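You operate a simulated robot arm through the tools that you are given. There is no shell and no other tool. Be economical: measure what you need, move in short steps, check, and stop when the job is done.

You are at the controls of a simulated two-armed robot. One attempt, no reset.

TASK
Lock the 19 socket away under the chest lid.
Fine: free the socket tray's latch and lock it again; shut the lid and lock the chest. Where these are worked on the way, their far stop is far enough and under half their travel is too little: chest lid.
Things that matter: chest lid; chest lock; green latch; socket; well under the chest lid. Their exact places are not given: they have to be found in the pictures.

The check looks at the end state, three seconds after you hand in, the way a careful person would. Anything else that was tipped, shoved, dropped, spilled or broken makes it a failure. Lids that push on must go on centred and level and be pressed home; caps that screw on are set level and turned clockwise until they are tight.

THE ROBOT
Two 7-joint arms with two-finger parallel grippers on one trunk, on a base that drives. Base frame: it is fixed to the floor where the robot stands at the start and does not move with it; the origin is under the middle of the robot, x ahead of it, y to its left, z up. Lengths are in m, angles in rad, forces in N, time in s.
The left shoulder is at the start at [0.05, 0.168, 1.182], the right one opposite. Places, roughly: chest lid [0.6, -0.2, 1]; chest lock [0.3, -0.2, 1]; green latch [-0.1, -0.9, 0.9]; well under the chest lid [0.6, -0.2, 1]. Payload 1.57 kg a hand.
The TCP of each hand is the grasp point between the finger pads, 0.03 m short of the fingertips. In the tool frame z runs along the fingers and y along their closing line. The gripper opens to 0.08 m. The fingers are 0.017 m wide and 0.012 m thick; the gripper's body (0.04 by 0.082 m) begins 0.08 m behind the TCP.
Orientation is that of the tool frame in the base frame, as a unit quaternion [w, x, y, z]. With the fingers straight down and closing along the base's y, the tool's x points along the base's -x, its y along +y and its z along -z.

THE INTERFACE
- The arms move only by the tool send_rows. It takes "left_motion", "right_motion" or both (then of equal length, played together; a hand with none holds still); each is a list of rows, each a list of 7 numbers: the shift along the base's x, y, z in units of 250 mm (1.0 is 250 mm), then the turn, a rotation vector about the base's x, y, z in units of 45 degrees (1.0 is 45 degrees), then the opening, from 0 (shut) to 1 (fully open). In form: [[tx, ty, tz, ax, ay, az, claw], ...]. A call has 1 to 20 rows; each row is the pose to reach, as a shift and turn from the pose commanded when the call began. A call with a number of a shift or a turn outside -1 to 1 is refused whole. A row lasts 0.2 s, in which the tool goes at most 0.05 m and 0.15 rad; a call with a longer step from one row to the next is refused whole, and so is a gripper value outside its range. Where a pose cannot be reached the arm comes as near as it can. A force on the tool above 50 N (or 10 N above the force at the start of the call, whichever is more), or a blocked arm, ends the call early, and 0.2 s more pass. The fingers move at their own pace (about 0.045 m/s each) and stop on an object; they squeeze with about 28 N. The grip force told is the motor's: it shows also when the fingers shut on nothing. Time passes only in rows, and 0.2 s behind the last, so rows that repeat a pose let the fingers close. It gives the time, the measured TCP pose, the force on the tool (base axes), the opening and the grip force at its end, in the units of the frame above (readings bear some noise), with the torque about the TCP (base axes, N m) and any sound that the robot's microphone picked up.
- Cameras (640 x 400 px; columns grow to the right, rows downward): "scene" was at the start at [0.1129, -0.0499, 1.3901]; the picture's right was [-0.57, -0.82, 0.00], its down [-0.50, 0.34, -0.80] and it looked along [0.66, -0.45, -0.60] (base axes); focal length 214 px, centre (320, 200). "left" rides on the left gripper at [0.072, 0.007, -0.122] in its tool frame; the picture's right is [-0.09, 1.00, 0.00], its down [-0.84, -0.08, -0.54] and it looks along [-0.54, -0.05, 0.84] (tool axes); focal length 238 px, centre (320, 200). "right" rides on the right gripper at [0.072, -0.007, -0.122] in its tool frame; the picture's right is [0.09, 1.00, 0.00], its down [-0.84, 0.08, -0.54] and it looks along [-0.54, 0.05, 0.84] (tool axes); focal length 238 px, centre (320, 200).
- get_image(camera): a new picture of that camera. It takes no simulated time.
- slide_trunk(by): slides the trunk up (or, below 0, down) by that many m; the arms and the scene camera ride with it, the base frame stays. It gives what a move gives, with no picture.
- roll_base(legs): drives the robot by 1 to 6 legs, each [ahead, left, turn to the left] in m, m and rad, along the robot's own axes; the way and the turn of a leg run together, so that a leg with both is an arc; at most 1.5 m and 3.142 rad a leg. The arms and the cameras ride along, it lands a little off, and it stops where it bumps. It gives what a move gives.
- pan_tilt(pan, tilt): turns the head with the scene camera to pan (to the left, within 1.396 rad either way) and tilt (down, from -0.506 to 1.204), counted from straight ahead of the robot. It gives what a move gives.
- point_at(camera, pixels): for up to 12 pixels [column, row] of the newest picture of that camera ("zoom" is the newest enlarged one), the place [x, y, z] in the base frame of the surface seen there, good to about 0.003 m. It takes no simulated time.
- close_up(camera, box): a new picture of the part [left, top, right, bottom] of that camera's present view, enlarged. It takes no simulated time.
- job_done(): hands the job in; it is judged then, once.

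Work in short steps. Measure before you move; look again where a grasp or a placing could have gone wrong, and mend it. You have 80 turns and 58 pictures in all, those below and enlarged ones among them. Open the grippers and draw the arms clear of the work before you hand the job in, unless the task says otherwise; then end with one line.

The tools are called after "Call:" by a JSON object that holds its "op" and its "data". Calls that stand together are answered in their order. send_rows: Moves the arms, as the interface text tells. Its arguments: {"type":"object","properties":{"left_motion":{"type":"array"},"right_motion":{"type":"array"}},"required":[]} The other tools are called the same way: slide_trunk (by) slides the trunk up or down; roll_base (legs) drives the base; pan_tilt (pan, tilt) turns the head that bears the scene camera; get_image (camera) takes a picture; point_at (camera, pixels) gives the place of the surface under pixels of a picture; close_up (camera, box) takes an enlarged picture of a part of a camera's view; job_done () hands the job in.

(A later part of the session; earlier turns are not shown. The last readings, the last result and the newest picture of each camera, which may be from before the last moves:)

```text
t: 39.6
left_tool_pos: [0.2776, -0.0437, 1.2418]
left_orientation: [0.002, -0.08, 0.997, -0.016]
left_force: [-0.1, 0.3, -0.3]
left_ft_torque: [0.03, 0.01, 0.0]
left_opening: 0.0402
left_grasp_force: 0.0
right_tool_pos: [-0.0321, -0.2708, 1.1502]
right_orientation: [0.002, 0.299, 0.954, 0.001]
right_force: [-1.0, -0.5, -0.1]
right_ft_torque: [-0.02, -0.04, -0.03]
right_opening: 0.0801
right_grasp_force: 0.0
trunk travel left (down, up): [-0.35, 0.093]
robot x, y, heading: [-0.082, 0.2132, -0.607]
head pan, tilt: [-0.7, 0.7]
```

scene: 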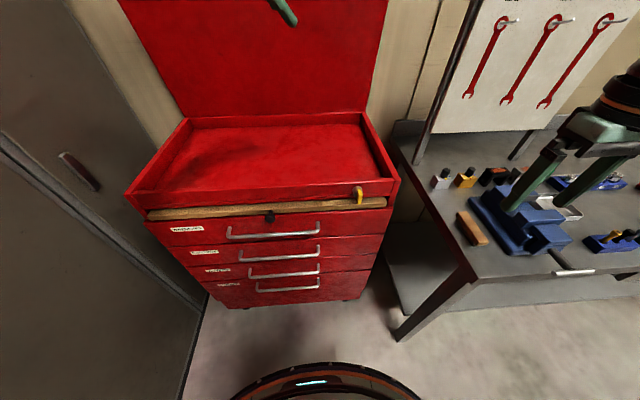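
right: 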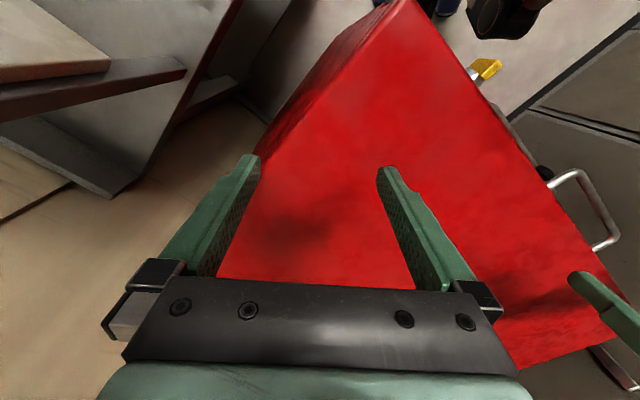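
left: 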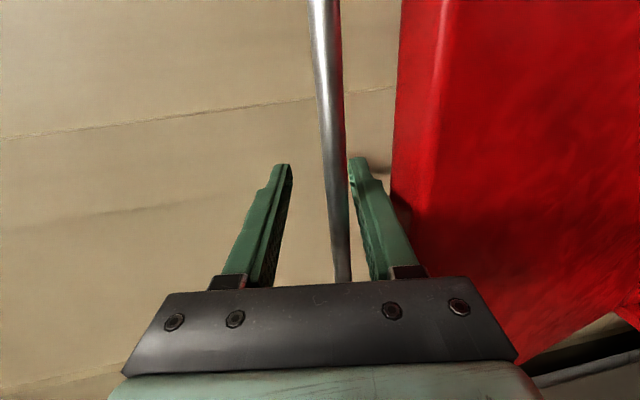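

I drive to the bench in front of the socket tray: right 0.76, ahead 0.06.

Call:
{"op": "roll_base", "data": {"legs": [[0, -0.76, -0.02], [0.06, 0, 0]]}}

Call:
{"op": "get_image", "data": {"camera": "scene"}}

```text
t: 44.5
left_tool_pos: [-0.1312, -0.733, 1.2419]
left_orientation: [0.002, -0.075, 0.997, -0.014]
left_force: [-0.5, -0.5, -0.2]
left_ft_torque: [0.02, 0.04, 0.0]
left_opening: 0.0399
left_grasp_force: 0.1
right_tool_pos: [-0.441, -0.9566, 1.1489]
right_orientation: [0.0, 0.303, 0.953, 0.001]
right_force: [0.1, 0.5, -0.2]
right_ft_torque: [-0.01, 0.03, -0.01]
right_opening: 0.0799
right_grasp_force: 0.0
trunk travel left (down, up): [-0.35, 0.093]
robot x, y, heading: [-0.4929, -0.4716, -0.616]
head pan, tilt: [-0.7, 0.7]
```

```text
31 pictures are left
```

scene: 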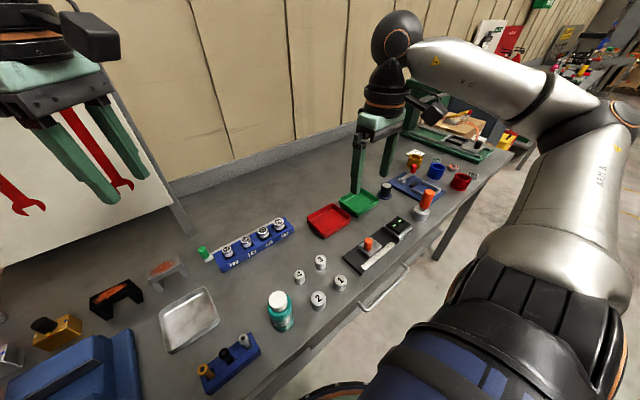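

The tray is at (250,245), latch (204,253). I enlarge and measure.

Call:
{"op": "close_up", "data": {"camera": "scene", "box": [190, 210, 302, 280]}}

Call:
{"op": "point_at", "data": {"camera": "zoom", "pixels": [[75, 235], [78, 265], [210, 210], [320, 177], [420, 140], [510, 110], [170, 290], [600, 160], [150, 270], [540, 85], [345, 270], [105, 268]]}}

```text
5.71 times, centred on (246, 245) of scene
```

zoom: 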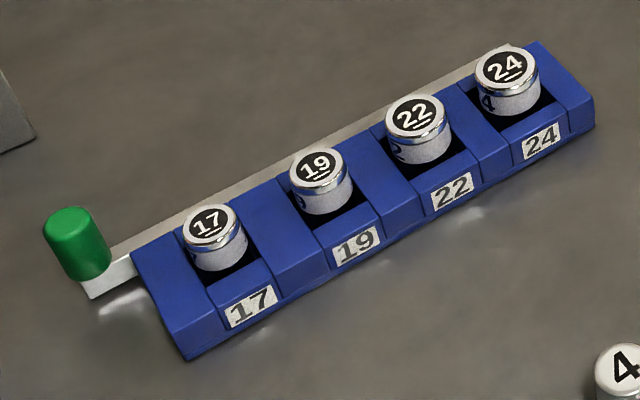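

```text
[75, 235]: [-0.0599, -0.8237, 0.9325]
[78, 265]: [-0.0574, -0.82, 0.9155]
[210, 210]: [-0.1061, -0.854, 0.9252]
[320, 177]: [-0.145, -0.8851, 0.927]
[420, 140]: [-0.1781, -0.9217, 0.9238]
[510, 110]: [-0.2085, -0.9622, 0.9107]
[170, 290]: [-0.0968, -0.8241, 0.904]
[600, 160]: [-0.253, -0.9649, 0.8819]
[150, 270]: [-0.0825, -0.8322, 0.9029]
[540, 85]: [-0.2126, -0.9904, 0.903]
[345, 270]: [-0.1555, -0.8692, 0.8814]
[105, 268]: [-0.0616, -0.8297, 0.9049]
```

The latch is a slide bar with a green knob (u≈-0.70, v≈0.437, z 0.905–0.935). I clear the left hand to the left and bring the right hand over, turning it to close along v.

Call:
{"op": "send_rows", "data": {"left_motion": [[0.045, 0.104, 0, 0, 0, 0, 0.5], [0.089, 0.208, 0, 0, 0, 0, 0.5], [0.134, 0.311, 0, 0, 0, 0, 0.5], [0.178, 0.415, 0, 0, 0, 0, 0.5], [0.223, 0.519, 0, 0, 0, 0, 0.5], [0.267, 0.623, 0, 0, 0, 0, 0.5], [0.312, 0.726, 0, 0, 0, 0, 0.5], [0.356, 0.83, 0, 0, 0, 0, 0.5]], "right_motion": [[0.095, 0.034, 0, 0, 0, -0.125, 0.6], [0.19, 0.067, 0, 0, 0, -0.25, 0.6], [0.285, 0.1, 0, 0, 0, -0.375, 0.6], [0.38, 0.134, 0, 0, 0, -0.5, 0.6], [0.475, 0.168, 0, 0, 0, -0.625, 0.6], [0.57, 0.2, 0, 0, 0, -0.75, 0.6], [0.665, 0.234, 0, 0, 0, -0.875, 0.6], [0.76, 0.268, 0, 0, 0, -1, 0.6]]}}

Call:
{"op": "send_rows", "data": {"right_motion": [[0.095, 0.034, 0, 0, 0, -0.125, 0.6], [0.19, 0.067, 0, 0, 0, -0.25, 0.6], [0.285, 0.1, -0.04, 0, 0, -0.375, 0.6], [0.38, 0.134, -0.08, 0, 0, -0.5, 0.6], [0.475, 0.168, -0.12, 0, 0, -0.625, 0.6], [0.57, 0.2, -0.16, 0, 0, -0.75, 0.6], [0.665, 0.234, -0.2, 0, 0, -0.875, 0.6], [0.76, 0.268, -0.24, 0, 0, -1, 0.6]]}}

Call:
{"op": "get_image", "data": {"camera": "right"}}

```text
t: 46.3
left_tool_pos: [-0.0422, -0.5209, 1.2408]
left_orientation: [0.001, -0.075, 0.997, -0.015]
left_force: [0.6, -0.4, 1.1]
left_ft_torque: [0.0, 0.03, -0.02]
left_opening: 0.04
left_grasp_force: 0.1
right_tool_pos: [-0.2531, -0.8878, 1.1517]
right_orientation: [0.001, 0.645, 0.764, 0.0]
right_force: [0.4, -0.2, -0.1]
right_ft_torque: [0.01, 0.01, -0.02]
right_opening: 0.0481
right_grasp_force: 0.1
trunk travel left (down, up): [-0.35, 0.093]
robot x, y, heading: [-0.4853, -0.4721, -0.614]
head pan, tilt: [-0.7, 0.7]
```

```text
t: 48.1
left_tool_pos: [-0.043, -0.5226, 1.24]
left_orientation: [0.0, -0.075, 0.997, -0.015]
left_force: [1.4, 0.0, 0.2]
left_ft_torque: [0.05, -0.05, 0.04]
left_opening: 0.0399
left_grasp_force: 0.0
right_tool_pos: [-0.1973, -0.8638, 1.0879]
right_orientation: [0.001, 0.889, 0.459, 0.001]
right_force: [0.7, -0.7, 0.3]
right_ft_torque: [-0.01, -0.03, 0.0]
right_opening: 0.048
right_grasp_force: 0.1
right hand out of reach, approached as far as the arm can: row 3, 4, 5, 6, 7, 8
trunk travel left (down, up): [-0.35, 0.093]
robot x, y, heading: [-0.4897, -0.4695, -0.616]
head pan, tilt: [-0.7, 0.7]
```

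```text
29 pictures are left
```

right: 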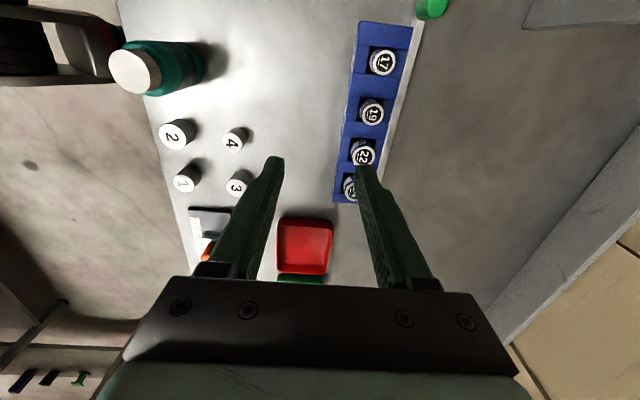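

The right hand is too far across the body. I shift the robot left 0.16 m so the tray is on its right side.

Call:
{"op": "roll_base", "data": {"legs": [[0.02, 0.16, 0]]}}

Call:
{"op": "get_image", "data": {"camera": "right"}}

```text
t: 49.5
left_tool_pos: [0.067, -0.4005, 1.2402]
left_orientation: [0.002, -0.077, 0.997, -0.016]
left_force: [-0.7, 0.7, 0.7]
left_ft_torque: [-0.02, 0.06, 0.01]
left_opening: 0.04
left_grasp_force: 0.0
right_tool_pos: [-0.087, -0.745, 1.0872]
right_orientation: [0.002, 0.887, 0.462, 0.0]
right_force: [-0.5, 0.3, 1.0]
right_ft_torque: [-0.01, 0.01, 0.03]
right_opening: 0.0481
right_grasp_force: 0.0
trunk travel left (down, up): [-0.35, 0.093]
robot x, y, heading: [-0.3787, -0.3516, -0.61]
head pan, tilt: [-0.7, 0.7]
```

```text
28 pictures are left
```

right: 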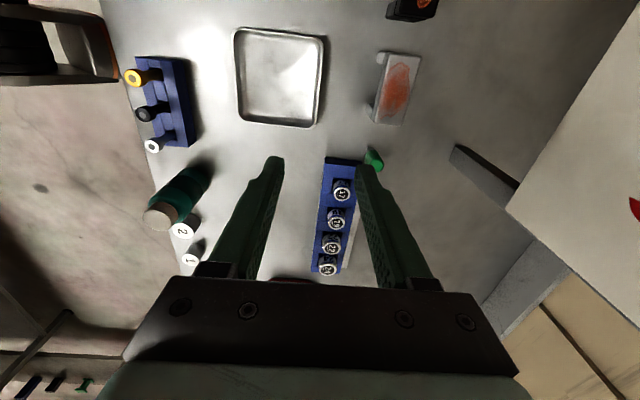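

The hand is squarely aligned with the tray. I take an enlarged look at the latch and tray.

Call:
{"op": "close_up", "data": {"camera": "right", "box": [280, 130, 440, 230]}}

Call:
{"op": "point_at", "data": {"camera": "zoom", "pixels": [[372, 115], [380, 150], [250, 232], [228, 345], [190, 140], [305, 145], [355, 165]]}}

```text
4.00 times, centred on (360, 180) of right
```

zoom: 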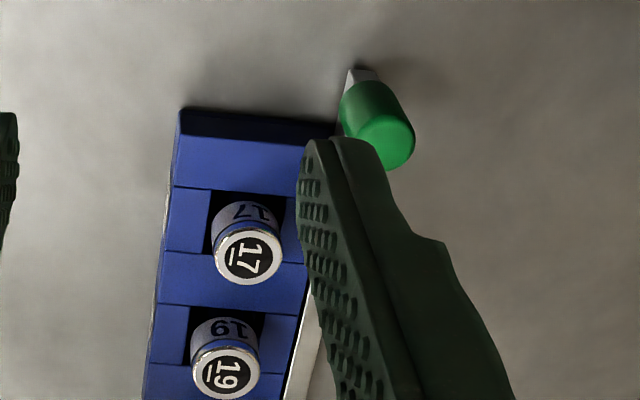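

```text
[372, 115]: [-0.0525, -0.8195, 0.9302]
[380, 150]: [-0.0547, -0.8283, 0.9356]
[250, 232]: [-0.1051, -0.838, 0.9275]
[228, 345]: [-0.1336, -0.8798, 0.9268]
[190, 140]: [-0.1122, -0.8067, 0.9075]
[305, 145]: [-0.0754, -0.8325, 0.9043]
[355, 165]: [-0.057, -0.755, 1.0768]
```

The knob top is at (-0.0547,-0.8283,0.9356). I go over it, then down around it.

Call:
{"op": "send_rows", "data": {"right_motion": [[0.03, -0.08, 0, 0, 0, 0, 0.6], [0.06, -0.16, 0, 0, 0, 0, 0.6], [0.095, -0.25, -0.08, 0, 0, 0, 0.6], [0.129, -0.333, -0.2, 0, 0, 0, 0.6], [0.129, -0.333, -0.36, 0, 0, 0, 0.6], [0.129, -0.333, -0.36, 0, 0, 0, 0.6]]}}

Call:
{"op": "get_image", "data": {"camera": "right"}}

```text
t: 50.9
left_tool_pos: [0.0645, -0.4011, 1.2399]
left_orientation: [0.001, -0.078, 0.997, -0.015]
left_force: [-1.2, 0.2, 0.5]
left_ft_torque: [0.0, 0.02, -0.02]
left_opening: 0.0399
left_grasp_force: 0.0
right_tool_pos: [-0.0814, -0.829, 1.004]
right_orientation: [0.001, 0.887, 0.462, 0.0]
right_force: [-0.9, 0.1, 0.5]
right_ft_torque: [0.02, 0.04, -0.04]
right_opening: 0.048
right_grasp_force: 0.0
right hand out of reach, approached as far as the arm can: row 2, 3, 4, 5, 6
trunk travel left (down, up): [-0.35, 0.093]
robot x, y, heading: [-0.3778, -0.3506, -0.611]
head pan, tilt: [-0.7, 0.7]
```

```text
26 pictures are left
```

right: 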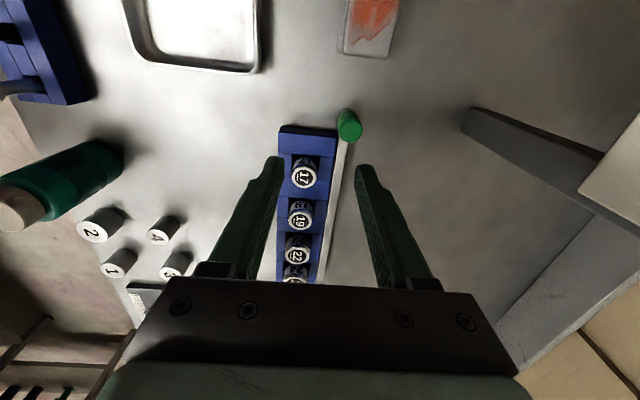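

The wrist yaw seems to limit the reach. The knob is round, so I relax the yaw by 25° and move over it.

Call:
{"op": "send_rows", "data": {"right_motion": [[0.03, 0, 0.04, 0, 0, 0.14, 0.6], [0.06, 0, 0.04, 0, 0, 0.28, 0.6], [0.09, 0.002, 0.02, 0, 0, 0.42, 0.6], [0.107, 0.003, 0, 0, 0, 0.56, 0.6], [0.107, 0.003, 0, 0, 0, 0.56, 0.6]]}}

Call:
{"op": "get_image", "data": {"camera": "right"}}

```text
t: 52.1
left_tool_pos: [0.0657, -0.4009, 1.2392]
left_orientation: [0.002, -0.078, 0.997, -0.015]
left_force: [-0.3, 0.5, 0.7]
left_ft_torque: [0.03, 0.0, 0.01]
left_opening: 0.04
left_grasp_force: 0.0
right_tool_pos: [-0.0826, -0.8279, 1.0067]
right_orientation: [0.001, 0.765, 0.644, 0.002]
right_force: [-0.1, 0.9, -0.6]
right_ft_torque: [-0.02, -0.03, 0.01]
right_opening: 0.0481
right_grasp_force: 0.1
right hand out of reach, approached as far as the arm can: row 1, 2, 3, 4, 5
trunk travel left (down, up): [-0.35, 0.093]
robot x, y, heading: [-0.38, -0.3512, -0.606]
head pan, tilt: [-0.7, 0.7]
```

```text
25 pictures are left
```

right: 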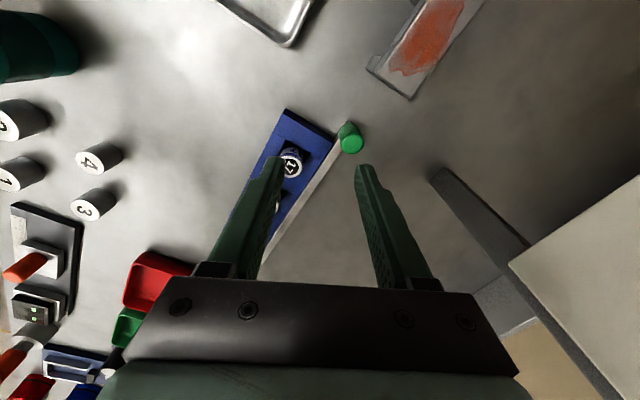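

The hand stays ~3 cm short irrespective of yaw. I try from higher up, moving ahead there and then down.

Call:
{"op": "send_rows", "data": {"right_motion": [[0, 0, 0.12, 0, 0, 0, 0.6], [0, 0, 0.24, 0, 0, 0, 0.6], [0.05, 0, 0.36, 0, 0, 0, 0.6], [0.112, -0.002, 0.36, 0, 0, 0, 0.6], [0.112, -0.002, 0.24, 0, 0, 0, 0.6], [0.112, -0.002, 0.12, 0, 0, 0, 0.6], [0.112, -0.002, 0, 0, 0, 0, 0.6]]}}

```text
t: 53.7
left_tool_pos: [0.0654, -0.4024, 1.2402]
left_orientation: [0.002, -0.077, 0.997, -0.014]
left_force: [1.2, 0.1, -0.1]
left_ft_torque: [0.0, -0.01, -0.02]
left_opening: 0.0402
left_grasp_force: 0.1
right_tool_pos: [-0.0801, -0.8316, 1.0131]
right_orientation: [0.002, 0.765, 0.644, 0.001]
right_force: [-0.8, 0.3, -0.8]
right_ft_torque: [-0.02, -0.02, 0.02]
right_opening: 0.0479
right_grasp_force: 0.1
right hand out of reach, approached as far as the arm can: row 3, 4, 5, 6, 7
trunk travel left (down, up): [-0.35, 0.093]
robot x, y, heading: [-0.3822, -0.354, -0.616]
head pan, tilt: [-0.7, 0.7]
```

Still short. I drive ahead 2.5 cm and turn left slightly to bring the shoulder nearer.

Call:
{"op": "roll_base", "data": {"legs": [[0.025, 0, 0.15]]}}

Call:
{"op": "pan_tilt", "data": {"pan": -0.5, "tilt": 0.75}}

Call:
{"op": "get_image", "data": {"camera": "scene"}}

```text
t: 54.7
left_tool_pos: [0.0774, -0.3685, 1.2404]
left_orientation: [0.002, -0.13, 0.991, -0.015]
left_force: [-0.5, -0.4, 0.6]
left_ft_torque: [0.03, -0.01, 0.04]
left_opening: 0.0398
left_grasp_force: 0.1
right_tool_pos: [-0.0208, -0.81, 1.0138]
right_orientation: [0.002, 0.73, 0.684, 0.001]
right_force: [0.0, 0.7, -0.5]
right_ft_torque: [0.06, -0.03, 0.01]
right_opening: 0.048
right_grasp_force: 0.0
trunk travel left (down, up): [-0.35, 0.093]
robot x, y, heading: [-0.3697, -0.3618, -0.506]
head pan, tilt: [-0.7, 0.7]
stopped in leg 1: the robot was blocked; the commanded pose is now the measured one
```

```text
t: 55.4
left_tool_pos: [0.0793, -0.3679, 1.2406]
left_orientation: [0.002, -0.13, 0.991, -0.015]
left_force: [-0.3, 0.6, 1.0]
left_ft_torque: [0.0, 0.0, 0.04]
left_opening: 0.04
left_grasp_force: 0.1
right_tool_pos: [-0.0204, -0.8097, 1.0132]
right_orientation: [0.002, 0.729, 0.684, 0.001]
right_force: [-0.2, -0.6, 0.2]
right_ft_torque: [-0.01, -0.02, -0.04]
right_opening: 0.048
right_grasp_force: 0.1
trunk travel left (down, up): [-0.35, 0.093]
robot x, y, heading: [-0.3701, -0.3655, -0.506]
head pan, tilt: [-0.499, 0.75]
```

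```text
24 pictures are left
```

scene: 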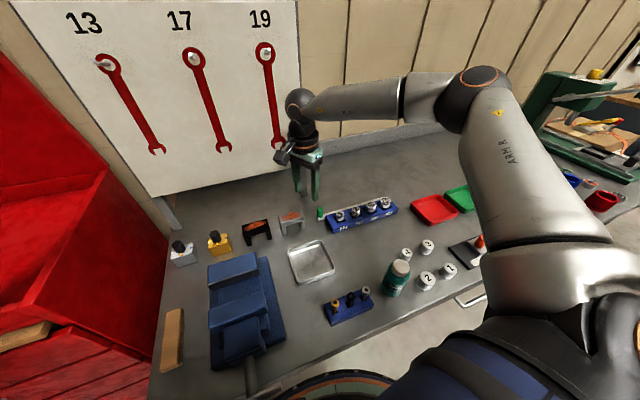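

The base is touching the bench, so no further ahead. The knob is now within reach: I move back over it with the yaw restored, then descend around it.

Call:
{"op": "send_rows", "data": {"right_motion": [[-0.034, -0.018, 0, 0, 0, -0.13, 0.6], [-0.068, -0.037, 0, 0, 0, -0.26, 0.6], [-0.103, -0.055, -0.02, 0, 0, -0.39, 0.6], [-0.137, -0.074, -0.05, 0, 0, -0.52, 0.6], [-0.137, -0.074, -0.1, 0, 0, -0.52, 0.6], [-0.137, -0.074, -0.1, 0, 0, -0.52, 0.6]]}}

Call:
{"op": "get_image", "data": {"camera": "right"}}

```text
t: 56.8
left_tool_pos: [0.0784, -0.3682, 1.2399]
left_orientation: [0.001, -0.13, 0.991, -0.015]
left_force: [0.0, -0.4, -0.7]
left_ft_torque: [0.0, 0.01, 0.01]
left_opening: 0.0398
left_grasp_force: 0.0
right_tool_pos: [-0.0554, -0.8283, 0.9872]
right_orientation: [0.002, 0.853, 0.521, 0.001]
right_force: [-0.6, 0.4, 0.7]
right_ft_torque: [0.0, -0.04, 0.0]
right_opening: 0.0481
right_grasp_force: 0.1
trunk travel left (down, up): [-0.35, 0.093]
robot x, y, heading: [-0.3692, -0.3636, -0.505]
head pan, tilt: [-0.499, 0.75]
```

```text
23 pictures are left
```

right: 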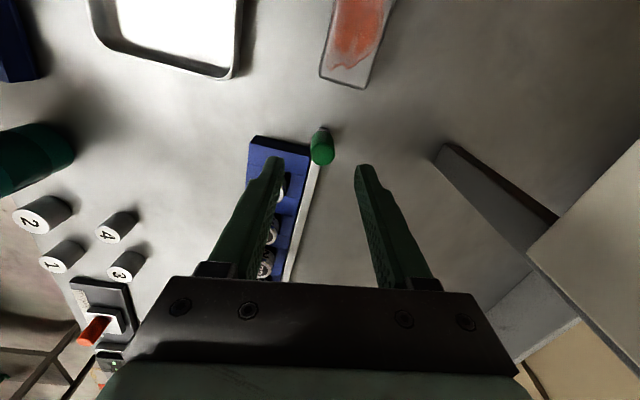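

The knob (322,150) is centred between the fingers. I descend and close on it.

Call:
{"op": "send_rows", "data": {"right_motion": [[0, 0, -0.09, 0, 0, 0, 0.6], [0, 0, -0.183, 0, 0, 0, 0.6], [0, 0, -0.183, 0, 0, 0, 0], [0, 0, -0.183, 0, 0, 0, 0], [0, 0, -0.183, 0, 0, 0, 0], [0, 0, -0.183, 0, 0, 0, 0]]}}

Call:
{"op": "get_image", "data": {"camera": "right"}}

```text
t: 58.2
left_tool_pos: [0.0778, -0.3682, 1.2401]
left_orientation: [0.001, -0.131, 0.991, -0.015]
left_force: [0.5, 0.9, -0.4]
left_ft_torque: [-0.01, -0.03, -0.01]
left_opening: 0.0401
left_grasp_force: 0.1
right_tool_pos: [-0.0534, -0.8284, 0.9398]
right_orientation: [0.003, 0.853, 0.521, 0.002]
right_force: [7.7, -4.6, -0.6]
right_ft_torque: [0.15, 0.02, -0.02]
right_opening: 0.0191
right_grasp_force: 33.3
trunk travel left (down, up): [-0.35, 0.093]
robot x, y, heading: [-0.3711, -0.3659, -0.506]
head pan, tilt: [-0.499, 0.75]
```

```text
22 pictures are left
```

right: 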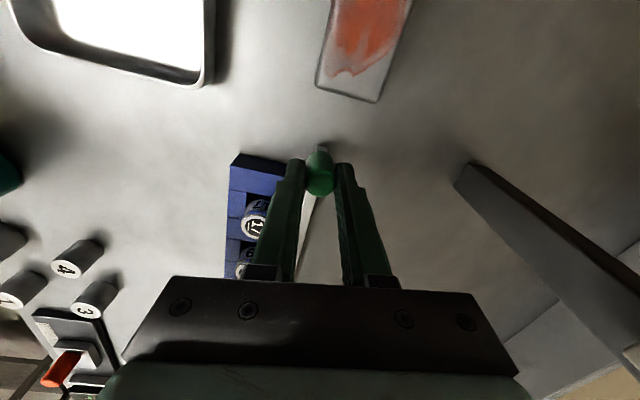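

Knob gripped (19 mm). I try a gentle 1 cm pull outward along the bar (+u) and read the force.

Call:
{"op": "send_rows", "data": {"right_motion": [[0.006, 0.008, 0, 0, 0, 0, 0], [0.012, 0.016, 0, 0, 0, 0, 0], [0.018, 0.024, 0, 0, 0, 0, 0], [0.024, 0.032, 0, 0, 0, 0, 0]]}}

Call:
{"op": "get_image", "data": {"camera": "right"}}

```text
t: 59.2
left_tool_pos: [0.0803, -0.369, 1.2408]
left_orientation: [0.001, -0.131, 0.991, -0.014]
left_force: [-0.3, -0.4, 0.0]
left_ft_torque: [-0.01, 0.0, 0.0]
left_opening: 0.0399
left_grasp_force: 0.0
right_tool_pos: [-0.0482, -0.8218, 0.9406]
right_orientation: [0.001, 0.853, 0.522, 0.001]
right_force: [10.3, -8.0, -11.8]
right_ft_torque: [-0.08, -0.19, -0.01]
right_opening: 0.0194
right_grasp_force: 33.1
trunk travel left (down, up): [-0.35, 0.093]
robot x, y, heading: [-0.3721, -0.3676, -0.503]
head pan, tilt: [-0.499, 0.75]
```

```text
21 pictures are left
```

right: 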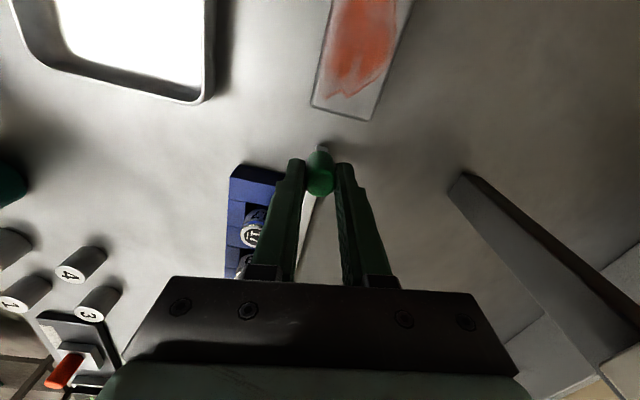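

The knob moved 8 mm along u while the tray stayed put. I continue pulling to its stop.

Call:
{"op": "send_rows", "data": {"right_motion": [[0.01, 0.014, 0, 0, 0, 0, 0], [0.02, 0.028, 0, 0, 0, 0, 0], [0.03, 0.042, 0, 0, 0, 0, 0], [0.04, 0.056, 0, 0, 0, 0, 0], [0.05, 0.07, 0, 0, 0, 0, 0], [0.06, 0.084, 0, 0, 0, 0, 0]]}}

Call:
{"op": "get_image", "data": {"camera": "right"}}

```text
t: 60.6
left_tool_pos: [0.0825, -0.3721, 1.2381]
left_orientation: [0.001, -0.132, 0.991, -0.013]
left_force: [0.6, -0.3, 0.2]
left_ft_torque: [0.01, -0.03, -0.01]
left_opening: 0.0401
left_grasp_force: 0.2
right_tool_pos: [-0.0383, -0.8066, 0.9433]
right_orientation: [0.005, 0.854, 0.521, 0.004]
right_force: [24.7, -24.2, -23.7]
right_ft_torque: [-0.16, -0.1, -0.08]
right_opening: 0.0194
right_grasp_force: 33.3
right hand out of reach, approached as far as the arm can: row 4, 5, 6
trunk travel left (down, up): [-0.35, 0.093]
robot x, y, heading: [-0.371, -0.3642, -0.507]
head pan, tilt: [-0.499, 0.75]
```

```text
20 pictures are left
```

right: 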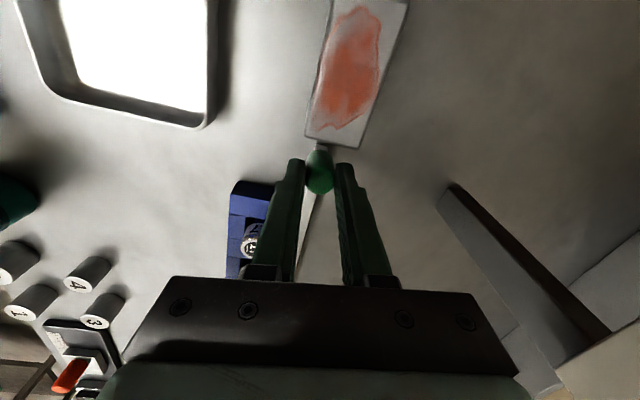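

The bar is out about 27 mm. I release, rise, and look at the state of the bar from the scene camera.

Call:
{"op": "send_rows", "data": {"right_motion": [[0, 0, 0, 0, 0, 0, 0.6], [0, 0, 0, 0, 0, 0, 0.6], [0, 0, 0, 0, 0, 0, 0.6], [0, 0, 0.1, 0, 0, 0, 0.6], [0, 0, 0.2, 0, 0, 0, 0.6], [0, 0, 0.3, 0, 0, 0, 0.6]]}}

Call:
{"op": "close_up", "data": {"camera": "scene", "box": [270, 180, 414, 270]}}

Call:
{"op": "close_up", "data": {"camera": "right", "box": [200, 90, 440, 240]}}

```text
t: 62.0
left_tool_pos: [0.0785, -0.3675, 1.2408]
left_orientation: [0.002, -0.13, 0.991, -0.014]
left_force: [0.2, 1.1, 0.0]
left_ft_torque: [-0.03, -0.03, 0.0]
left_opening: 0.0398
left_grasp_force: 0.1
right_tool_pos: [-0.0412, -0.8006, 1.0247]
right_orientation: [0.002, 0.853, 0.522, 0.002]
right_force: [0.6, -0.4, 1.0]
right_ft_torque: [-0.01, 0.01, 0.04]
right_opening: 0.0479
right_grasp_force: 0.0
trunk travel left (down, up): [-0.35, 0.093]
robot x, y, heading: [-0.3726, -0.3673, -0.507]
head pan, tilt: [-0.499, 0.75]
```

```text
4.44 times, centred on (342, 225) of scene
```

zoom: 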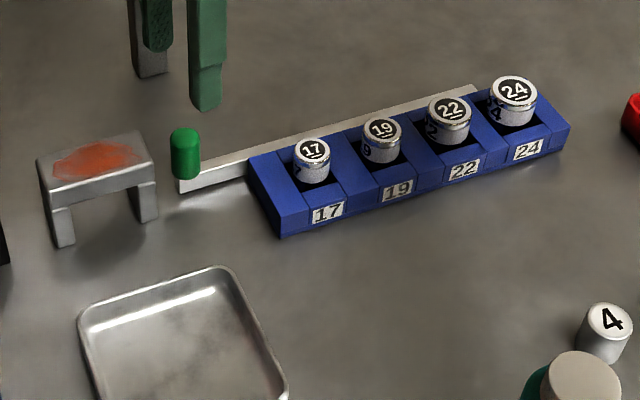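

```text
2.67 times, centred on (320, 165) of right
```

zoom: 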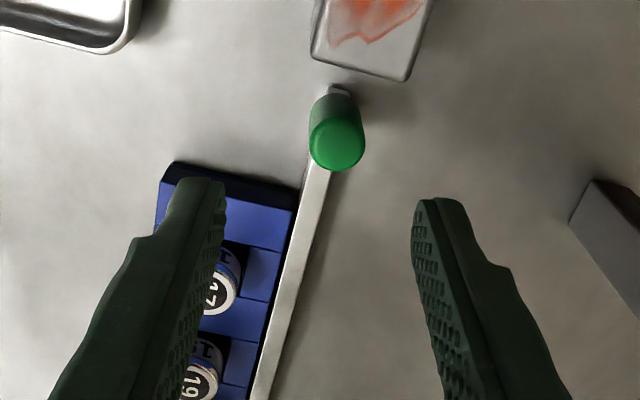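

The bar has slid out ~27 mm. I measure knob and sockets for the pick.

Call:
{"op": "point_at", "data": {"camera": "zoom", "pixels": [[342, 150], [335, 90], [360, 70], [340, 68], [230, 225]]}}

Call:
{"op": "close_up", "data": {"camera": "scene", "box": [330, 190, 394, 230]}}

Call:
{"op": "point_at", "data": {"camera": "zoom", "pixels": [[220, 170], [225, 190], [170, 180], [275, 170], [225, 270], [210, 300], [90, 250], [300, 110], [370, 250], [400, 150]]}}

```text
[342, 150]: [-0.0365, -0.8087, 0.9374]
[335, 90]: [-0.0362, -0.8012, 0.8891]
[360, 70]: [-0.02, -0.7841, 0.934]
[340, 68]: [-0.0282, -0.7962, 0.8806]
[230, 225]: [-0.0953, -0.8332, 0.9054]
```

```text
10.00 times, centred on (362, 210) of scene
```

zoom: 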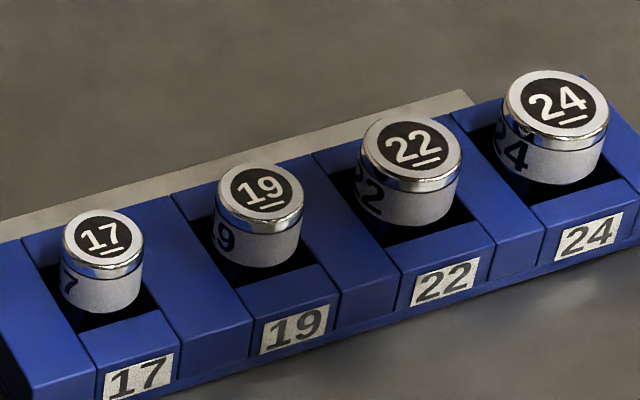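

```text
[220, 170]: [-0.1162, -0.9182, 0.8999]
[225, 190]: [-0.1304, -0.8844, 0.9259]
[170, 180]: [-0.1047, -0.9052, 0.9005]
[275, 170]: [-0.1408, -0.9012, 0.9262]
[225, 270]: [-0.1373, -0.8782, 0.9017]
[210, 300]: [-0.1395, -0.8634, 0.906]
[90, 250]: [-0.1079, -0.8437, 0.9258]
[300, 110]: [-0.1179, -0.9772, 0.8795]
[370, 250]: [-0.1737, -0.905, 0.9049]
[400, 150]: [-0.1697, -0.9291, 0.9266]
```

Socket 19 is near (-0.1375,-0.887), top z 0.926. I move the right hand above it, aligned with the tray, and look.

Call:
{"op": "send_rows", "data": {"right_motion": [[-0.064, -0.058, 0, 0, 0, -0.033, 0.6], [-0.128, -0.115, 0, 0, 0, -0.067, 0.6], [-0.192, -0.173, 0, 0, 0, -0.1, 0.6], [-0.256, -0.23, 0, 0, 0, -0.133, 0.6], [-0.32, -0.288, 0, 0, 0, -0.167, 0.6], [-0.385, -0.346, 0, 0, 0, -0.2, 0.6]]}}

Call:
{"op": "close_up", "data": {"camera": "right", "box": [200, 90, 440, 240]}}

Call:
{"op": "point_at", "data": {"camera": "zoom", "pixels": [[320, 130], [320, 150], [320, 170], [320, 190], [300, 160], [340, 160]]}}

```text
t: 63.4
left_tool_pos: [0.0788, -0.3679, 1.241]
left_orientation: [0.002, -0.13, 0.991, -0.015]
left_force: [0.0, -0.8, 0.1]
left_ft_torque: [-0.02, 0.01, 0.01]
left_opening: 0.04
left_grasp_force: 0.1
right_tool_pos: [-0.1417, -0.8911, 1.0234]
right_orientation: [0.003, 0.892, 0.453, 0.001]
right_force: [0.9, 0.2, 0.1]
right_ft_torque: [0.0, 0.01, -0.03]
right_opening: 0.0479
right_grasp_force: 0.0
trunk travel left (down, up): [-0.35, 0.093]
robot x, y, heading: [-0.3713, -0.3696, -0.506]
head pan, tilt: [-0.499, 0.75]
```

```text
2.67 times, centred on (320, 165) of right
```

zoom: 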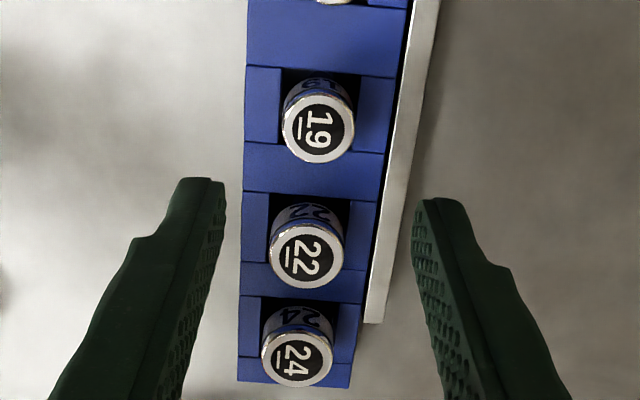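

```text
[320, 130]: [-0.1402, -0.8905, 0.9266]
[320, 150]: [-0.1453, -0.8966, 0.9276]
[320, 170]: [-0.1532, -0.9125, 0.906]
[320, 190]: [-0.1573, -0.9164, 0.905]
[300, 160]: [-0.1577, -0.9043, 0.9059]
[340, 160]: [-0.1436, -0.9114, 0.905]
```

Socket 19's centre is at about (-0.139,-0.889). I descend so the tips stay just above the tray rim, and close.

Call:
{"op": "send_rows", "data": {"right_motion": [[0.011, 0.008, -0.1, 0, 0, 0, 0.6], [0.011, 0.008, -0.2, 0, 0, 0, 0.6], [0.011, 0.008, -0.3, 0, 0, 0, 0.6], [0.011, 0.008, -0.34, 0, 0, 0, 0.6], [0.011, 0.008, -0.34, 0, 0, 0, 0], [0.011, 0.008, -0.34, 0, 0, 0, 0], [0.011, 0.008, -0.34, 0, 0, 0, 0]]}}

```text
t: 65.0
left_tool_pos: [0.0789, -0.3685, 1.2398]
left_orientation: [0.002, -0.132, 0.991, -0.015]
left_force: [0.1, -0.3, 0.5]
left_ft_torque: [0.0, 0.06, 0.02]
left_opening: 0.0399
left_grasp_force: 0.1
right_tool_pos: [-0.1363, -0.8839, 0.9366]
right_orientation: [0.001, 0.891, 0.453, 0.002]
right_force: [-1.1, 0.7, -1.7]
right_ft_torque: [0.02, 0.06, -0.02]
right_opening: 0.0246
right_grasp_force: 27.9
trunk travel left (down, up): [-0.35, 0.093]
robot x, y, heading: [-0.3687, -0.3675, -0.507]
head pan, tilt: [-0.499, 0.75]
```

Gripped a 24.6 mm socket. I lift slowly, watching the force in case the bar still holds it.

Call:
{"op": "send_rows", "data": {"right_motion": [[0, 0, 0.02, 0, 0, 0, 0], [0, 0, 0.04, 0, 0, 0, 0], [0, 0, 0.06, 0, 0, 0, 0], [0, 0, 0.1, 0, 0, 0, 0]]}}

Call:
{"op": "close_up", "data": {"camera": "scene", "box": [270, 150, 430, 250]}}

```text
t: 66.0
left_tool_pos: [0.0787, -0.3685, 1.2415]
left_orientation: [0.002, -0.13, 0.991, -0.015]
left_force: [-0.8, 1.1, 0.5]
left_ft_torque: [0.01, -0.01, -0.02]
left_opening: 0.0399
left_grasp_force: 0.1
right_tool_pos: [-0.136, -0.8852, 0.9608]
right_orientation: [0.001, 0.891, 0.454, 0.001]
right_force: [0.1, -0.6, -1.0]
right_ft_torque: [0.05, 0.02, -0.01]
right_opening: 0.0245
right_grasp_force: 28.1
trunk travel left (down, up): [-0.35, 0.093]
robot x, y, heading: [-0.3719, -0.3672, -0.507]
head pan, tilt: [-0.499, 0.75]
```

```text
4.00 times, centred on (350, 200) of scene
```

zoom: 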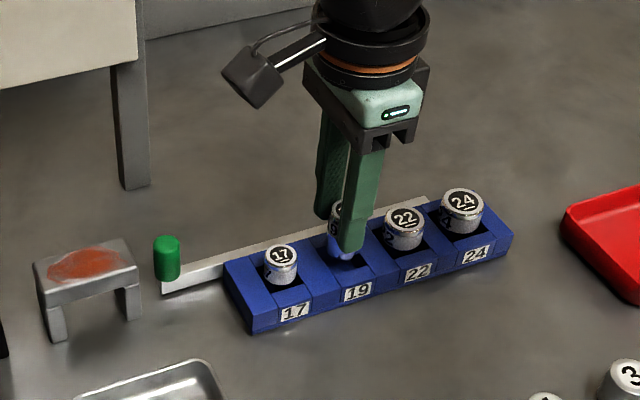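

The socket lifts freely. I raise it, then shift the robot right so the left hand can push the latch home.

Call:
{"op": "send_rows", "data": {"right_motion": [[0, 0, 0.14, 0, 0, 0, 0], [0, 0, 0.28, 0, 0, 0, 0], [0, 0, 0.42, 0, 0, 0, 0], [0, 0, 0.6, 0, 0, 0, 0]]}}

Call:
{"op": "roll_base", "data": {"legs": [[-0.03, 0, -0.12], [0, -0.34, 0]]}}

```text
t: 67.0
left_tool_pos: [0.0795, -0.3679, 1.2397]
left_orientation: [0.002, -0.129, 0.991, -0.015]
left_force: [0.2, 0.2, 0.0]
left_ft_torque: [0.01, 0.0, 0.0]
left_opening: 0.0399
left_grasp_force: 0.0
right_tool_pos: [-0.1347, -0.8821, 1.1141]
right_orientation: [0.001, 0.891, 0.454, 0.001]
right_force: [0.0, -0.5, -1.0]
right_ft_torque: [-0.01, 0.0, 0.0]
right_opening: 0.0245
right_grasp_force: 28.6
trunk travel left (down, up): [-0.35, 0.093]
robot x, y, heading: [-0.3677, -0.3636, -0.505]
head pan, tilt: [-0.499, 0.75]
```

```text
t: 69.8
left_tool_pos: [-0.1475, -0.6802, 1.2395]
left_orientation: [0.001, -0.067, 0.998, -0.015]
left_force: [-0.7, -0.8, -0.3]
left_ft_torque: [-0.02, 0.0, -0.02]
left_opening: 0.0399
left_grasp_force: 0.0
right_tool_pos: [-0.4253, -1.1636, 1.113]
right_orientation: [0.002, 0.919, 0.395, 0.001]
right_force: [-0.2, 0.3, -0.7]
right_ft_torque: [0.0, 0.01, -0.01]
right_opening: 0.0248
right_grasp_force: 27.8
trunk travel left (down, up): [-0.35, 0.093]
robot x, y, heading: [-0.5929, -0.6198, -0.637]
head pan, tilt: [-0.499, 0.75]
```

I bring the left hand above the knob at (-0.0365,-0.8087), turned to close along v.

Call:
{"op": "send_rows", "data": {"left_motion": [[0.055, -0.064, -0.1, 0, 0, 0.12, 0.6], [0.11, -0.128, -0.2, 0, 0, 0.24, 0.6], [0.166, -0.193, -0.32, 0, 0, 0.36, 0.6], [0.221, -0.257, -0.44, 0, 0, 0.48, 0.6], [0.276, -0.321, -0.56, 0, 0, 0.6, 0.6], [0.332, -0.386, -0.68, 0, 0, 0.72, 0.6], [0.387, -0.45, -0.8, 0, 0, 0.84, 0.6], [0.442, -0.514, -0.94, 0, 0, 0.97, 0.6], [0.442, -0.514, -0.94, 0, 0, 0.97, 0.6]]}}

Call:
{"op": "get_image", "data": {"camera": "left"}}

Call:
{"op": "point_at", "data": {"camera": "left", "pixels": [[320, 130], [320, 150], [320, 170], [320, 190], [335, 150], [305, 150]]}}

```text
t: 71.8
left_tool_pos: [-0.0378, -0.8057, 1.0056]
left_orientation: [0.006, -0.432, 0.902, -0.014]
left_force: [0.5, -0.1, 0.2]
left_ft_torque: [-0.01, -0.01, -0.01]
left_opening: 0.048
left_grasp_force: 0.1
right_tool_pos: [-0.4259, -1.1614, 1.1125]
right_orientation: [0.002, 0.919, 0.395, 0.001]
right_force: [-0.9, -0.2, -1.1]
right_ft_torque: [-0.02, 0.0, -0.03]
right_opening: 0.0246
right_grasp_force: 27.6
trunk travel left (down, up): [-0.35, 0.093]
robot x, y, heading: [-0.5935, -0.6206, -0.639]
head pan, tilt: [-0.499, 0.75]
```

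```text
14 pictures are left
```

left: 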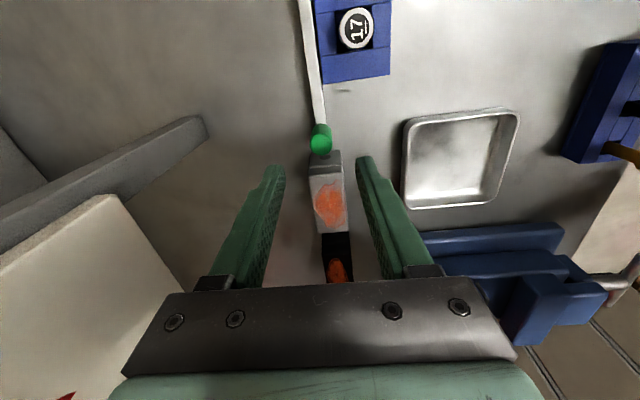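

```text
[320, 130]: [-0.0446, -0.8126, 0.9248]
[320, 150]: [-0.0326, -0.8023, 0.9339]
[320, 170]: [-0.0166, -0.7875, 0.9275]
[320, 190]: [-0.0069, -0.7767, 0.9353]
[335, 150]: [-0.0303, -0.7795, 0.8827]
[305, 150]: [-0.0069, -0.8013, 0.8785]
```

The knob is under the grasp point. I descend and grip it.

Call:
{"op": "send_rows", "data": {"left_motion": [[0.002, -0.004, -0.09, 0, 0, 0, 0.6], [0.003, -0.006, -0.18, 0, 0, 0, 0.6], [0.003, -0.006, -0.252, 0, 0, 0, 0.6], [0.003, -0.006, -0.252, 0, 0, 0, 0], [0.003, -0.006, -0.252, 0, 0, 0, 0], [0.003, -0.006, -0.252, 0, 0, 0, 0], [0.003, -0.006, -0.252, 0, 0, 0, 0]]}}

```text
t: 73.4
left_tool_pos: [-0.0385, -0.8073, 0.9423]
left_orientation: [0.007, -0.432, 0.902, -0.013]
left_force: [-6.1, 4.1, -2.2]
left_ft_torque: [0.48, 0.7, -0.04]
left_opening: 0.0193
left_grasp_force: 33.4
right_tool_pos: [-0.4259, -1.1628, 1.1137]
right_orientation: [0.002, 0.919, 0.395, 0.001]
right_force: [0.4, 0.2, 0.1]
right_ft_torque: [-0.01, -0.02, 0.02]
right_opening: 0.0247
right_grasp_force: 27.9
trunk travel left (down, up): [-0.35, 0.093]
robot x, y, heading: [-0.5928, -0.6188, -0.637]
head pan, tilt: [-0.499, 0.75]
```

Gripped (19 mm). I push it home by 27.5 mm along -u, back to its first place.

Call:
{"op": "send_rows", "data": {"left_motion": [[-0.013, -0.018, 0, 0, 0, 0, 0], [-0.026, -0.036, 0, 0, 0, 0, 0], [-0.039, -0.053, 0, 0, 0, 0, 0], [-0.052, -0.071, 0, 0, 0, 0, 0], [-0.065, -0.089, 0, 0, 0, 0, 0], [-0.065, -0.089, 0, 0, 0, 0, 0]]}}

```text
t: 74.8
left_tool_pos: [-0.0544, -0.8292, 0.9417]
left_orientation: [0.005, -0.433, 0.901, -0.011]
left_force: [-13.1, 13.0, -3.2]
left_ft_torque: [0.46, 1.0, 0.0]
left_opening: 0.0197
left_grasp_force: 33.3
right_tool_pos: [-0.4264, -1.1614, 1.1134]
right_orientation: [0.003, 0.919, 0.395, 0.0]
right_force: [-0.9, 0.1, -0.5]
right_ft_torque: [-0.02, 0.01, -0.01]
right_opening: 0.0247
right_grasp_force: 27.6
trunk travel left (down, up): [-0.35, 0.093]
robot x, y, heading: [-0.5921, -0.6182, -0.636]
head pan, tilt: [-0.499, 0.75]
```

It is back at its initial spot. I give it 3 mm more to feel for the stop, then release and rise.

Call:
{"op": "send_rows", "data": {"left_motion": [[-0.004, -0.005, 0, 0, 0, 0, 0], [-0.007, -0.01, 0, 0, 0, 0, 0], [-0.007, -0.01, 0, 0, 0, 0, 0]]}}

Call:
{"op": "send_rows", "data": {"left_motion": [[0, 0, 0, 0, 0, 0, 0.6], [0, 0, 0, 0, 0, 0, 0.6], [0, 0, 0, 0, 0, 0, 0.6], [0, 0, 0.15, 0, 0, 0, 0.6], [0, 0, 0.3, 0, 0, 0, 0.6], [0, 0, 0.48, 0, 0, 0, 0.6], [-0.08, 0.06, 0.66, 0, 0, 0, 0.6], [-0.16, 0.12, 0.84, 0, 0, 0, 0.6]]}}

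Call:
{"op": "close_up", "data": {"camera": "scene", "box": [160, 170, 320, 270]}}

```text
t: 75.6
left_tool_pos: [-0.0547, -0.8288, 0.9422]
left_orientation: [0.007, -0.434, 0.901, -0.009]
left_force: [-12.0, 23.4, -4.4]
left_ft_torque: [0.32, 1.25, 0.04]
left_opening: 0.0194
left_grasp_force: 33.2
right_tool_pos: [-0.4259, -1.1613, 1.1154]
right_orientation: [0.004, 0.918, 0.395, 0.002]
right_force: [-0.5, -0.3, -0.8]
right_ft_torque: [-0.02, -0.02, -0.01]
right_opening: 0.0245
right_grasp_force: 28.2
trunk travel left (down, up): [-0.35, 0.093]
robot x, y, heading: [-0.5882, -0.6194, -0.633]
head pan, tilt: [-0.499, 0.75]
```

```text
refused: row 7 steps farther than a row can; nothing moved
```

```text
4.00 times, centred on (240, 220) of scene
```

zoom: 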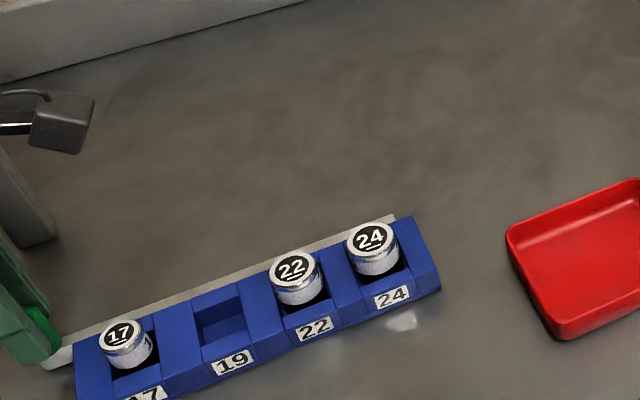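

The latch is at its stop (bar end back behind 24). I release and rise.

Call:
{"op": "send_rows", "data": {"left_motion": [[0, 0, 0, 0, 0, 0, 0.6], [0, 0, 0, 0, 0, 0, 0.6], [0, 0, 0, 0, 0, 0, 0.6], [0, 0, 0.15, 0, 0, 0, 0.6], [0, 0, 0.3, 0, 0, 0, 0.6], [0, 0, 0.45, 0, 0, 0, 0.6], [-0.05, 0.04, 0.6, 0, 0, 0, 0.6], [-0.1, 0.08, 0.75, 0, 0, 0, 0.6], [-0.15, 0.12, 0.9, 0, 0, 0, 0.6]]}}

Call:
{"op": "pan_tilt", "data": {"pan": -0.2, "tilt": 0.75}}

Call:
{"op": "get_image", "data": {"camera": "scene"}}

```text
t: 77.6
left_tool_pos: [-0.0925, -0.8025, 1.1712]
left_orientation: [0.007, -0.432, 0.902, -0.015]
left_force: [-0.2, 0.5, -0.1]
left_ft_torque: [-0.02, -0.02, -0.02]
left_opening: 0.048
left_grasp_force: 0.0
right_tool_pos: [-0.4267, -1.1629, 1.114]
right_orientation: [0.003, 0.919, 0.394, 0.001]
right_force: [-0.1, -0.2, 0.1]
right_ft_torque: [-0.01, -0.01, -0.02]
right_opening: 0.0245
right_grasp_force: 28.0
trunk travel left (down, up): [-0.35, 0.093]
robot x, y, heading: [-0.5935, -0.6197, -0.635]
head pan, tilt: [-0.499, 0.75]
```

```text
t: 78.4
left_tool_pos: [-0.0919, -0.8031, 1.1695]
left_orientation: [0.006, -0.432, 0.902, -0.015]
left_force: [0.6, -0.2, 0.2]
left_ft_torque: [0.0, -0.02, 0.01]
left_opening: 0.0478
left_grasp_force: 0.0
right_tool_pos: [-0.4242, -1.1635, 1.1138]
right_orientation: [0.002, 0.919, 0.395, 0.001]
right_force: [0.3, 0.1, -0.6]
right_ft_torque: [0.01, -0.01, 0.01]
right_opening: 0.0247
right_grasp_force: 28.1
trunk travel left (down, up): [-0.35, 0.093]
robot x, y, heading: [-0.593, -0.6211, -0.632]
head pan, tilt: [-0.201, 0.75]
```

```text
12 pictures are left
```

scene: 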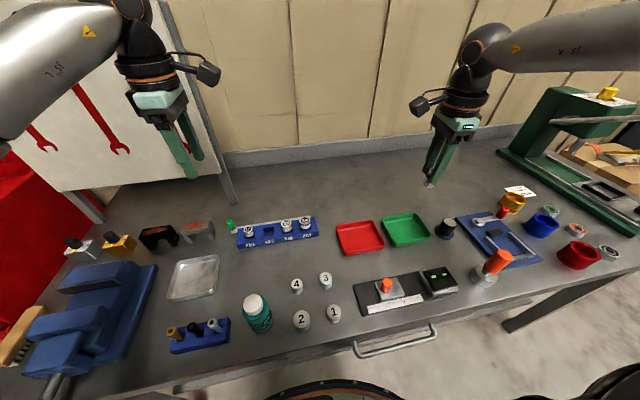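

Everything on the bench is in order. I drive back to the chest with the socket.

Call:
{"op": "roll_base", "data": {"legs": [[-0.1, 0, 0], [0, 0.978, 0], [0.11, 0, 0]]}}

Call:
{"op": "pan_tilt", "data": {"pan": -0.1, "tilt": 0.65}}

Call:
{"op": "get_image", "data": {"camera": "scene"}}

```text
t: 85.1
left_tool_pos: [0.5085, 0.0067, 1.1707]
left_orientation: [0.006, -0.436, 0.9, -0.014]
left_force: [-0.7, -0.8, 0.1]
left_ft_torque: [0.03, 0.03, 0.02]
left_opening: 0.0483
left_grasp_force: 0.0
right_tool_pos: [0.1763, -0.3568, 1.1127]
right_orientation: [0.002, 0.917, 0.398, 0.0]
right_force: [0.7, -0.7, -1.0]
right_ft_torque: [0.02, 0.01, 0.01]
right_opening: 0.0246
right_grasp_force: 27.8
trunk travel left (down, up): [-0.35, 0.093]
robot x, y, heading: [0.0002, 0.1865, -0.625]
head pan, tilt: [-0.201, 0.75]
```

```text
t: 85.8
left_tool_pos: [0.5078, 0.0064, 1.1705]
left_orientation: [0.006, -0.435, 0.9, -0.014]
left_force: [-0.2, -1.0, 0.3]
left_ft_torque: [0.01, -0.04, 0.0]
left_opening: 0.0478
left_grasp_force: 0.1
right_tool_pos: [0.1766, -0.3561, 1.1136]
right_orientation: [0.003, 0.918, 0.398, 0.001]
right_force: [-0.7, -0.9, -0.7]
right_ft_torque: [0.02, 0.01, 0.01]
right_opening: 0.0246
right_grasp_force: 28.5
trunk travel left (down, up): [-0.35, 0.093]
robot x, y, heading: [0.0041, 0.1869, -0.633]
head pan, tilt: [-0.099, 0.649]
```

```text
11 pictures are left
```

scene: 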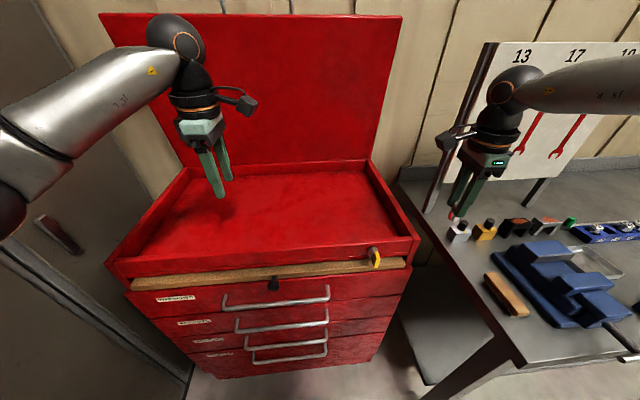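

The lid is still open. I drive 10 cm nearer, then swing the right hand over the well.

Call:
{"op": "roll_base", "data": {"legs": [[0.1, 0, 0]]}}

Call:
{"op": "send_rows", "data": {"right_motion": [[0.09, 0.076, 0, 0, 0, 0, 0], [0.18, 0.152, 0, 0, 0, 0, 0], [0.27, 0.228, 0, 0, 0, 0, 0], [0.36, 0.304, 0, 0, 0, 0, 0], [0.45, 0.38, 0, 0, 0, 0, 0], [0.53, 0.456, 0, 0, 0, 0, 0], [0.53, 0.456, -0.15, 0, 0, 0, 0], [0.53, 0.456, -0.28, 0, 0, 0, 0]]}}

Call:
{"op": "get_image", "data": {"camera": "scene"}}

```text
t: 87.0
left_tool_pos: [0.5901, -0.0515, 1.1694]
left_orientation: [0.006, -0.435, 0.9, -0.014]
left_force: [0.5, 0.3, 0.2]
left_ft_torque: [-0.02, 0.0, 0.0]
left_opening: 0.0482
left_grasp_force: 0.1
right_tool_pos: [0.2582, -0.4152, 1.1133]
right_orientation: [0.001, 0.917, 0.398, 0.001]
right_force: [0.8, -1.0, 0.0]
right_ft_torque: [0.02, 0.02, -0.02]
right_opening: 0.0246
right_grasp_force: 27.8
trunk travel left (down, up): [-0.35, 0.093]
robot x, y, heading: [0.0866, 0.1326, -0.633]
head pan, tilt: [-0.099, 0.649]
```

```text
t: 88.8
left_tool_pos: [0.588, -0.0517, 1.1708]
left_orientation: [0.007, -0.435, 0.9, -0.014]
left_force: [-0.4, 0.7, -0.1]
left_ft_torque: [-0.01, 0.02, 0.0]
left_opening: 0.0479
left_grasp_force: 0.2
right_tool_pos: [0.3796, -0.3022, 1.0445]
right_orientation: [0.003, 0.918, 0.397, 0.002]
right_force: [-0.9, -0.8, -1.1]
right_ft_torque: [0.05, 0.02, -0.01]
right_opening: 0.0245
right_grasp_force: 28.3
right hand out of reach, approached as far as the arm can: row 6, 7, 8
trunk travel left (down, up): [-0.35, 0.093]
robot x, y, heading: [0.0862, 0.1302, -0.626]
head pan, tilt: [-0.099, 0.649]
```

```text
10 pictures are left
```

scene: 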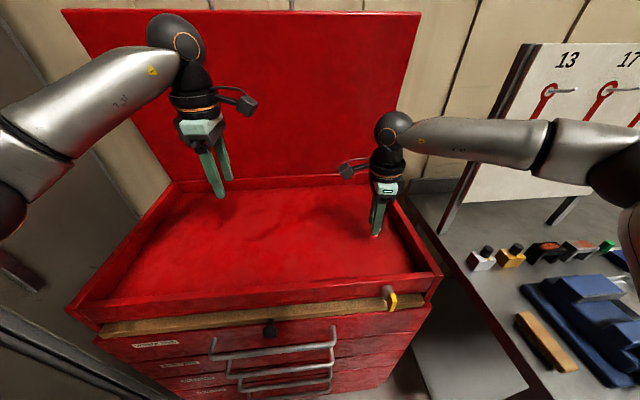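

The socket is over the well (u≈-0.02, v≈0.485). I measure the floor and walls near it, and lower toward it.

Call:
{"op": "point_at", "data": {"camera": "scene", "pixels": [[360, 250], [340, 240], [400, 250], [415, 262], [376, 234], [373, 225], [330, 270], [435, 268], [392, 298]]}}

Call:
{"op": "send_rows", "data": {"right_motion": [[0, 0, -0.06, 0, 0, 0, 0], [0, 0, -0.12, 0, 0, 0, 0], [0, 0, -0.14, 0, 0, 0, 0]]}}

```text
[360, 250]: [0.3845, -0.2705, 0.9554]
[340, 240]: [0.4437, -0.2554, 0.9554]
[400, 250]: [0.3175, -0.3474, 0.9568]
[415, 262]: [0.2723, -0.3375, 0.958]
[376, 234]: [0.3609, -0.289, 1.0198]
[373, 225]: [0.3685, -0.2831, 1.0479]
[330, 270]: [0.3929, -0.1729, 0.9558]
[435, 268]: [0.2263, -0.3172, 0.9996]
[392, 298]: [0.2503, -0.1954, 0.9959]
```

```text
t: 89.6
left_tool_pos: [0.5883, -0.0527, 1.1685]
left_orientation: [0.006, -0.435, 0.9, -0.015]
left_force: [-0.5, -0.3, 0.6]
left_ft_torque: [-0.01, -0.02, 0.0]
left_opening: 0.0478
left_grasp_force: 0.1
right_tool_pos: [0.3756, -0.3038, 1.0096]
right_orientation: [0.003, 0.917, 0.398, 0.003]
right_force: [-0.5, -0.6, -0.9]
right_ft_torque: [0.0, -0.02, -0.03]
right_opening: 0.0246
right_grasp_force: 27.5
right hand out of reach, approached as far as the arm can: row 2, 3
trunk travel left (down, up): [-0.35, 0.093]
robot x, y, heading: [0.0881, 0.1291, -0.628]
head pan, tilt: [-0.099, 0.649]
```

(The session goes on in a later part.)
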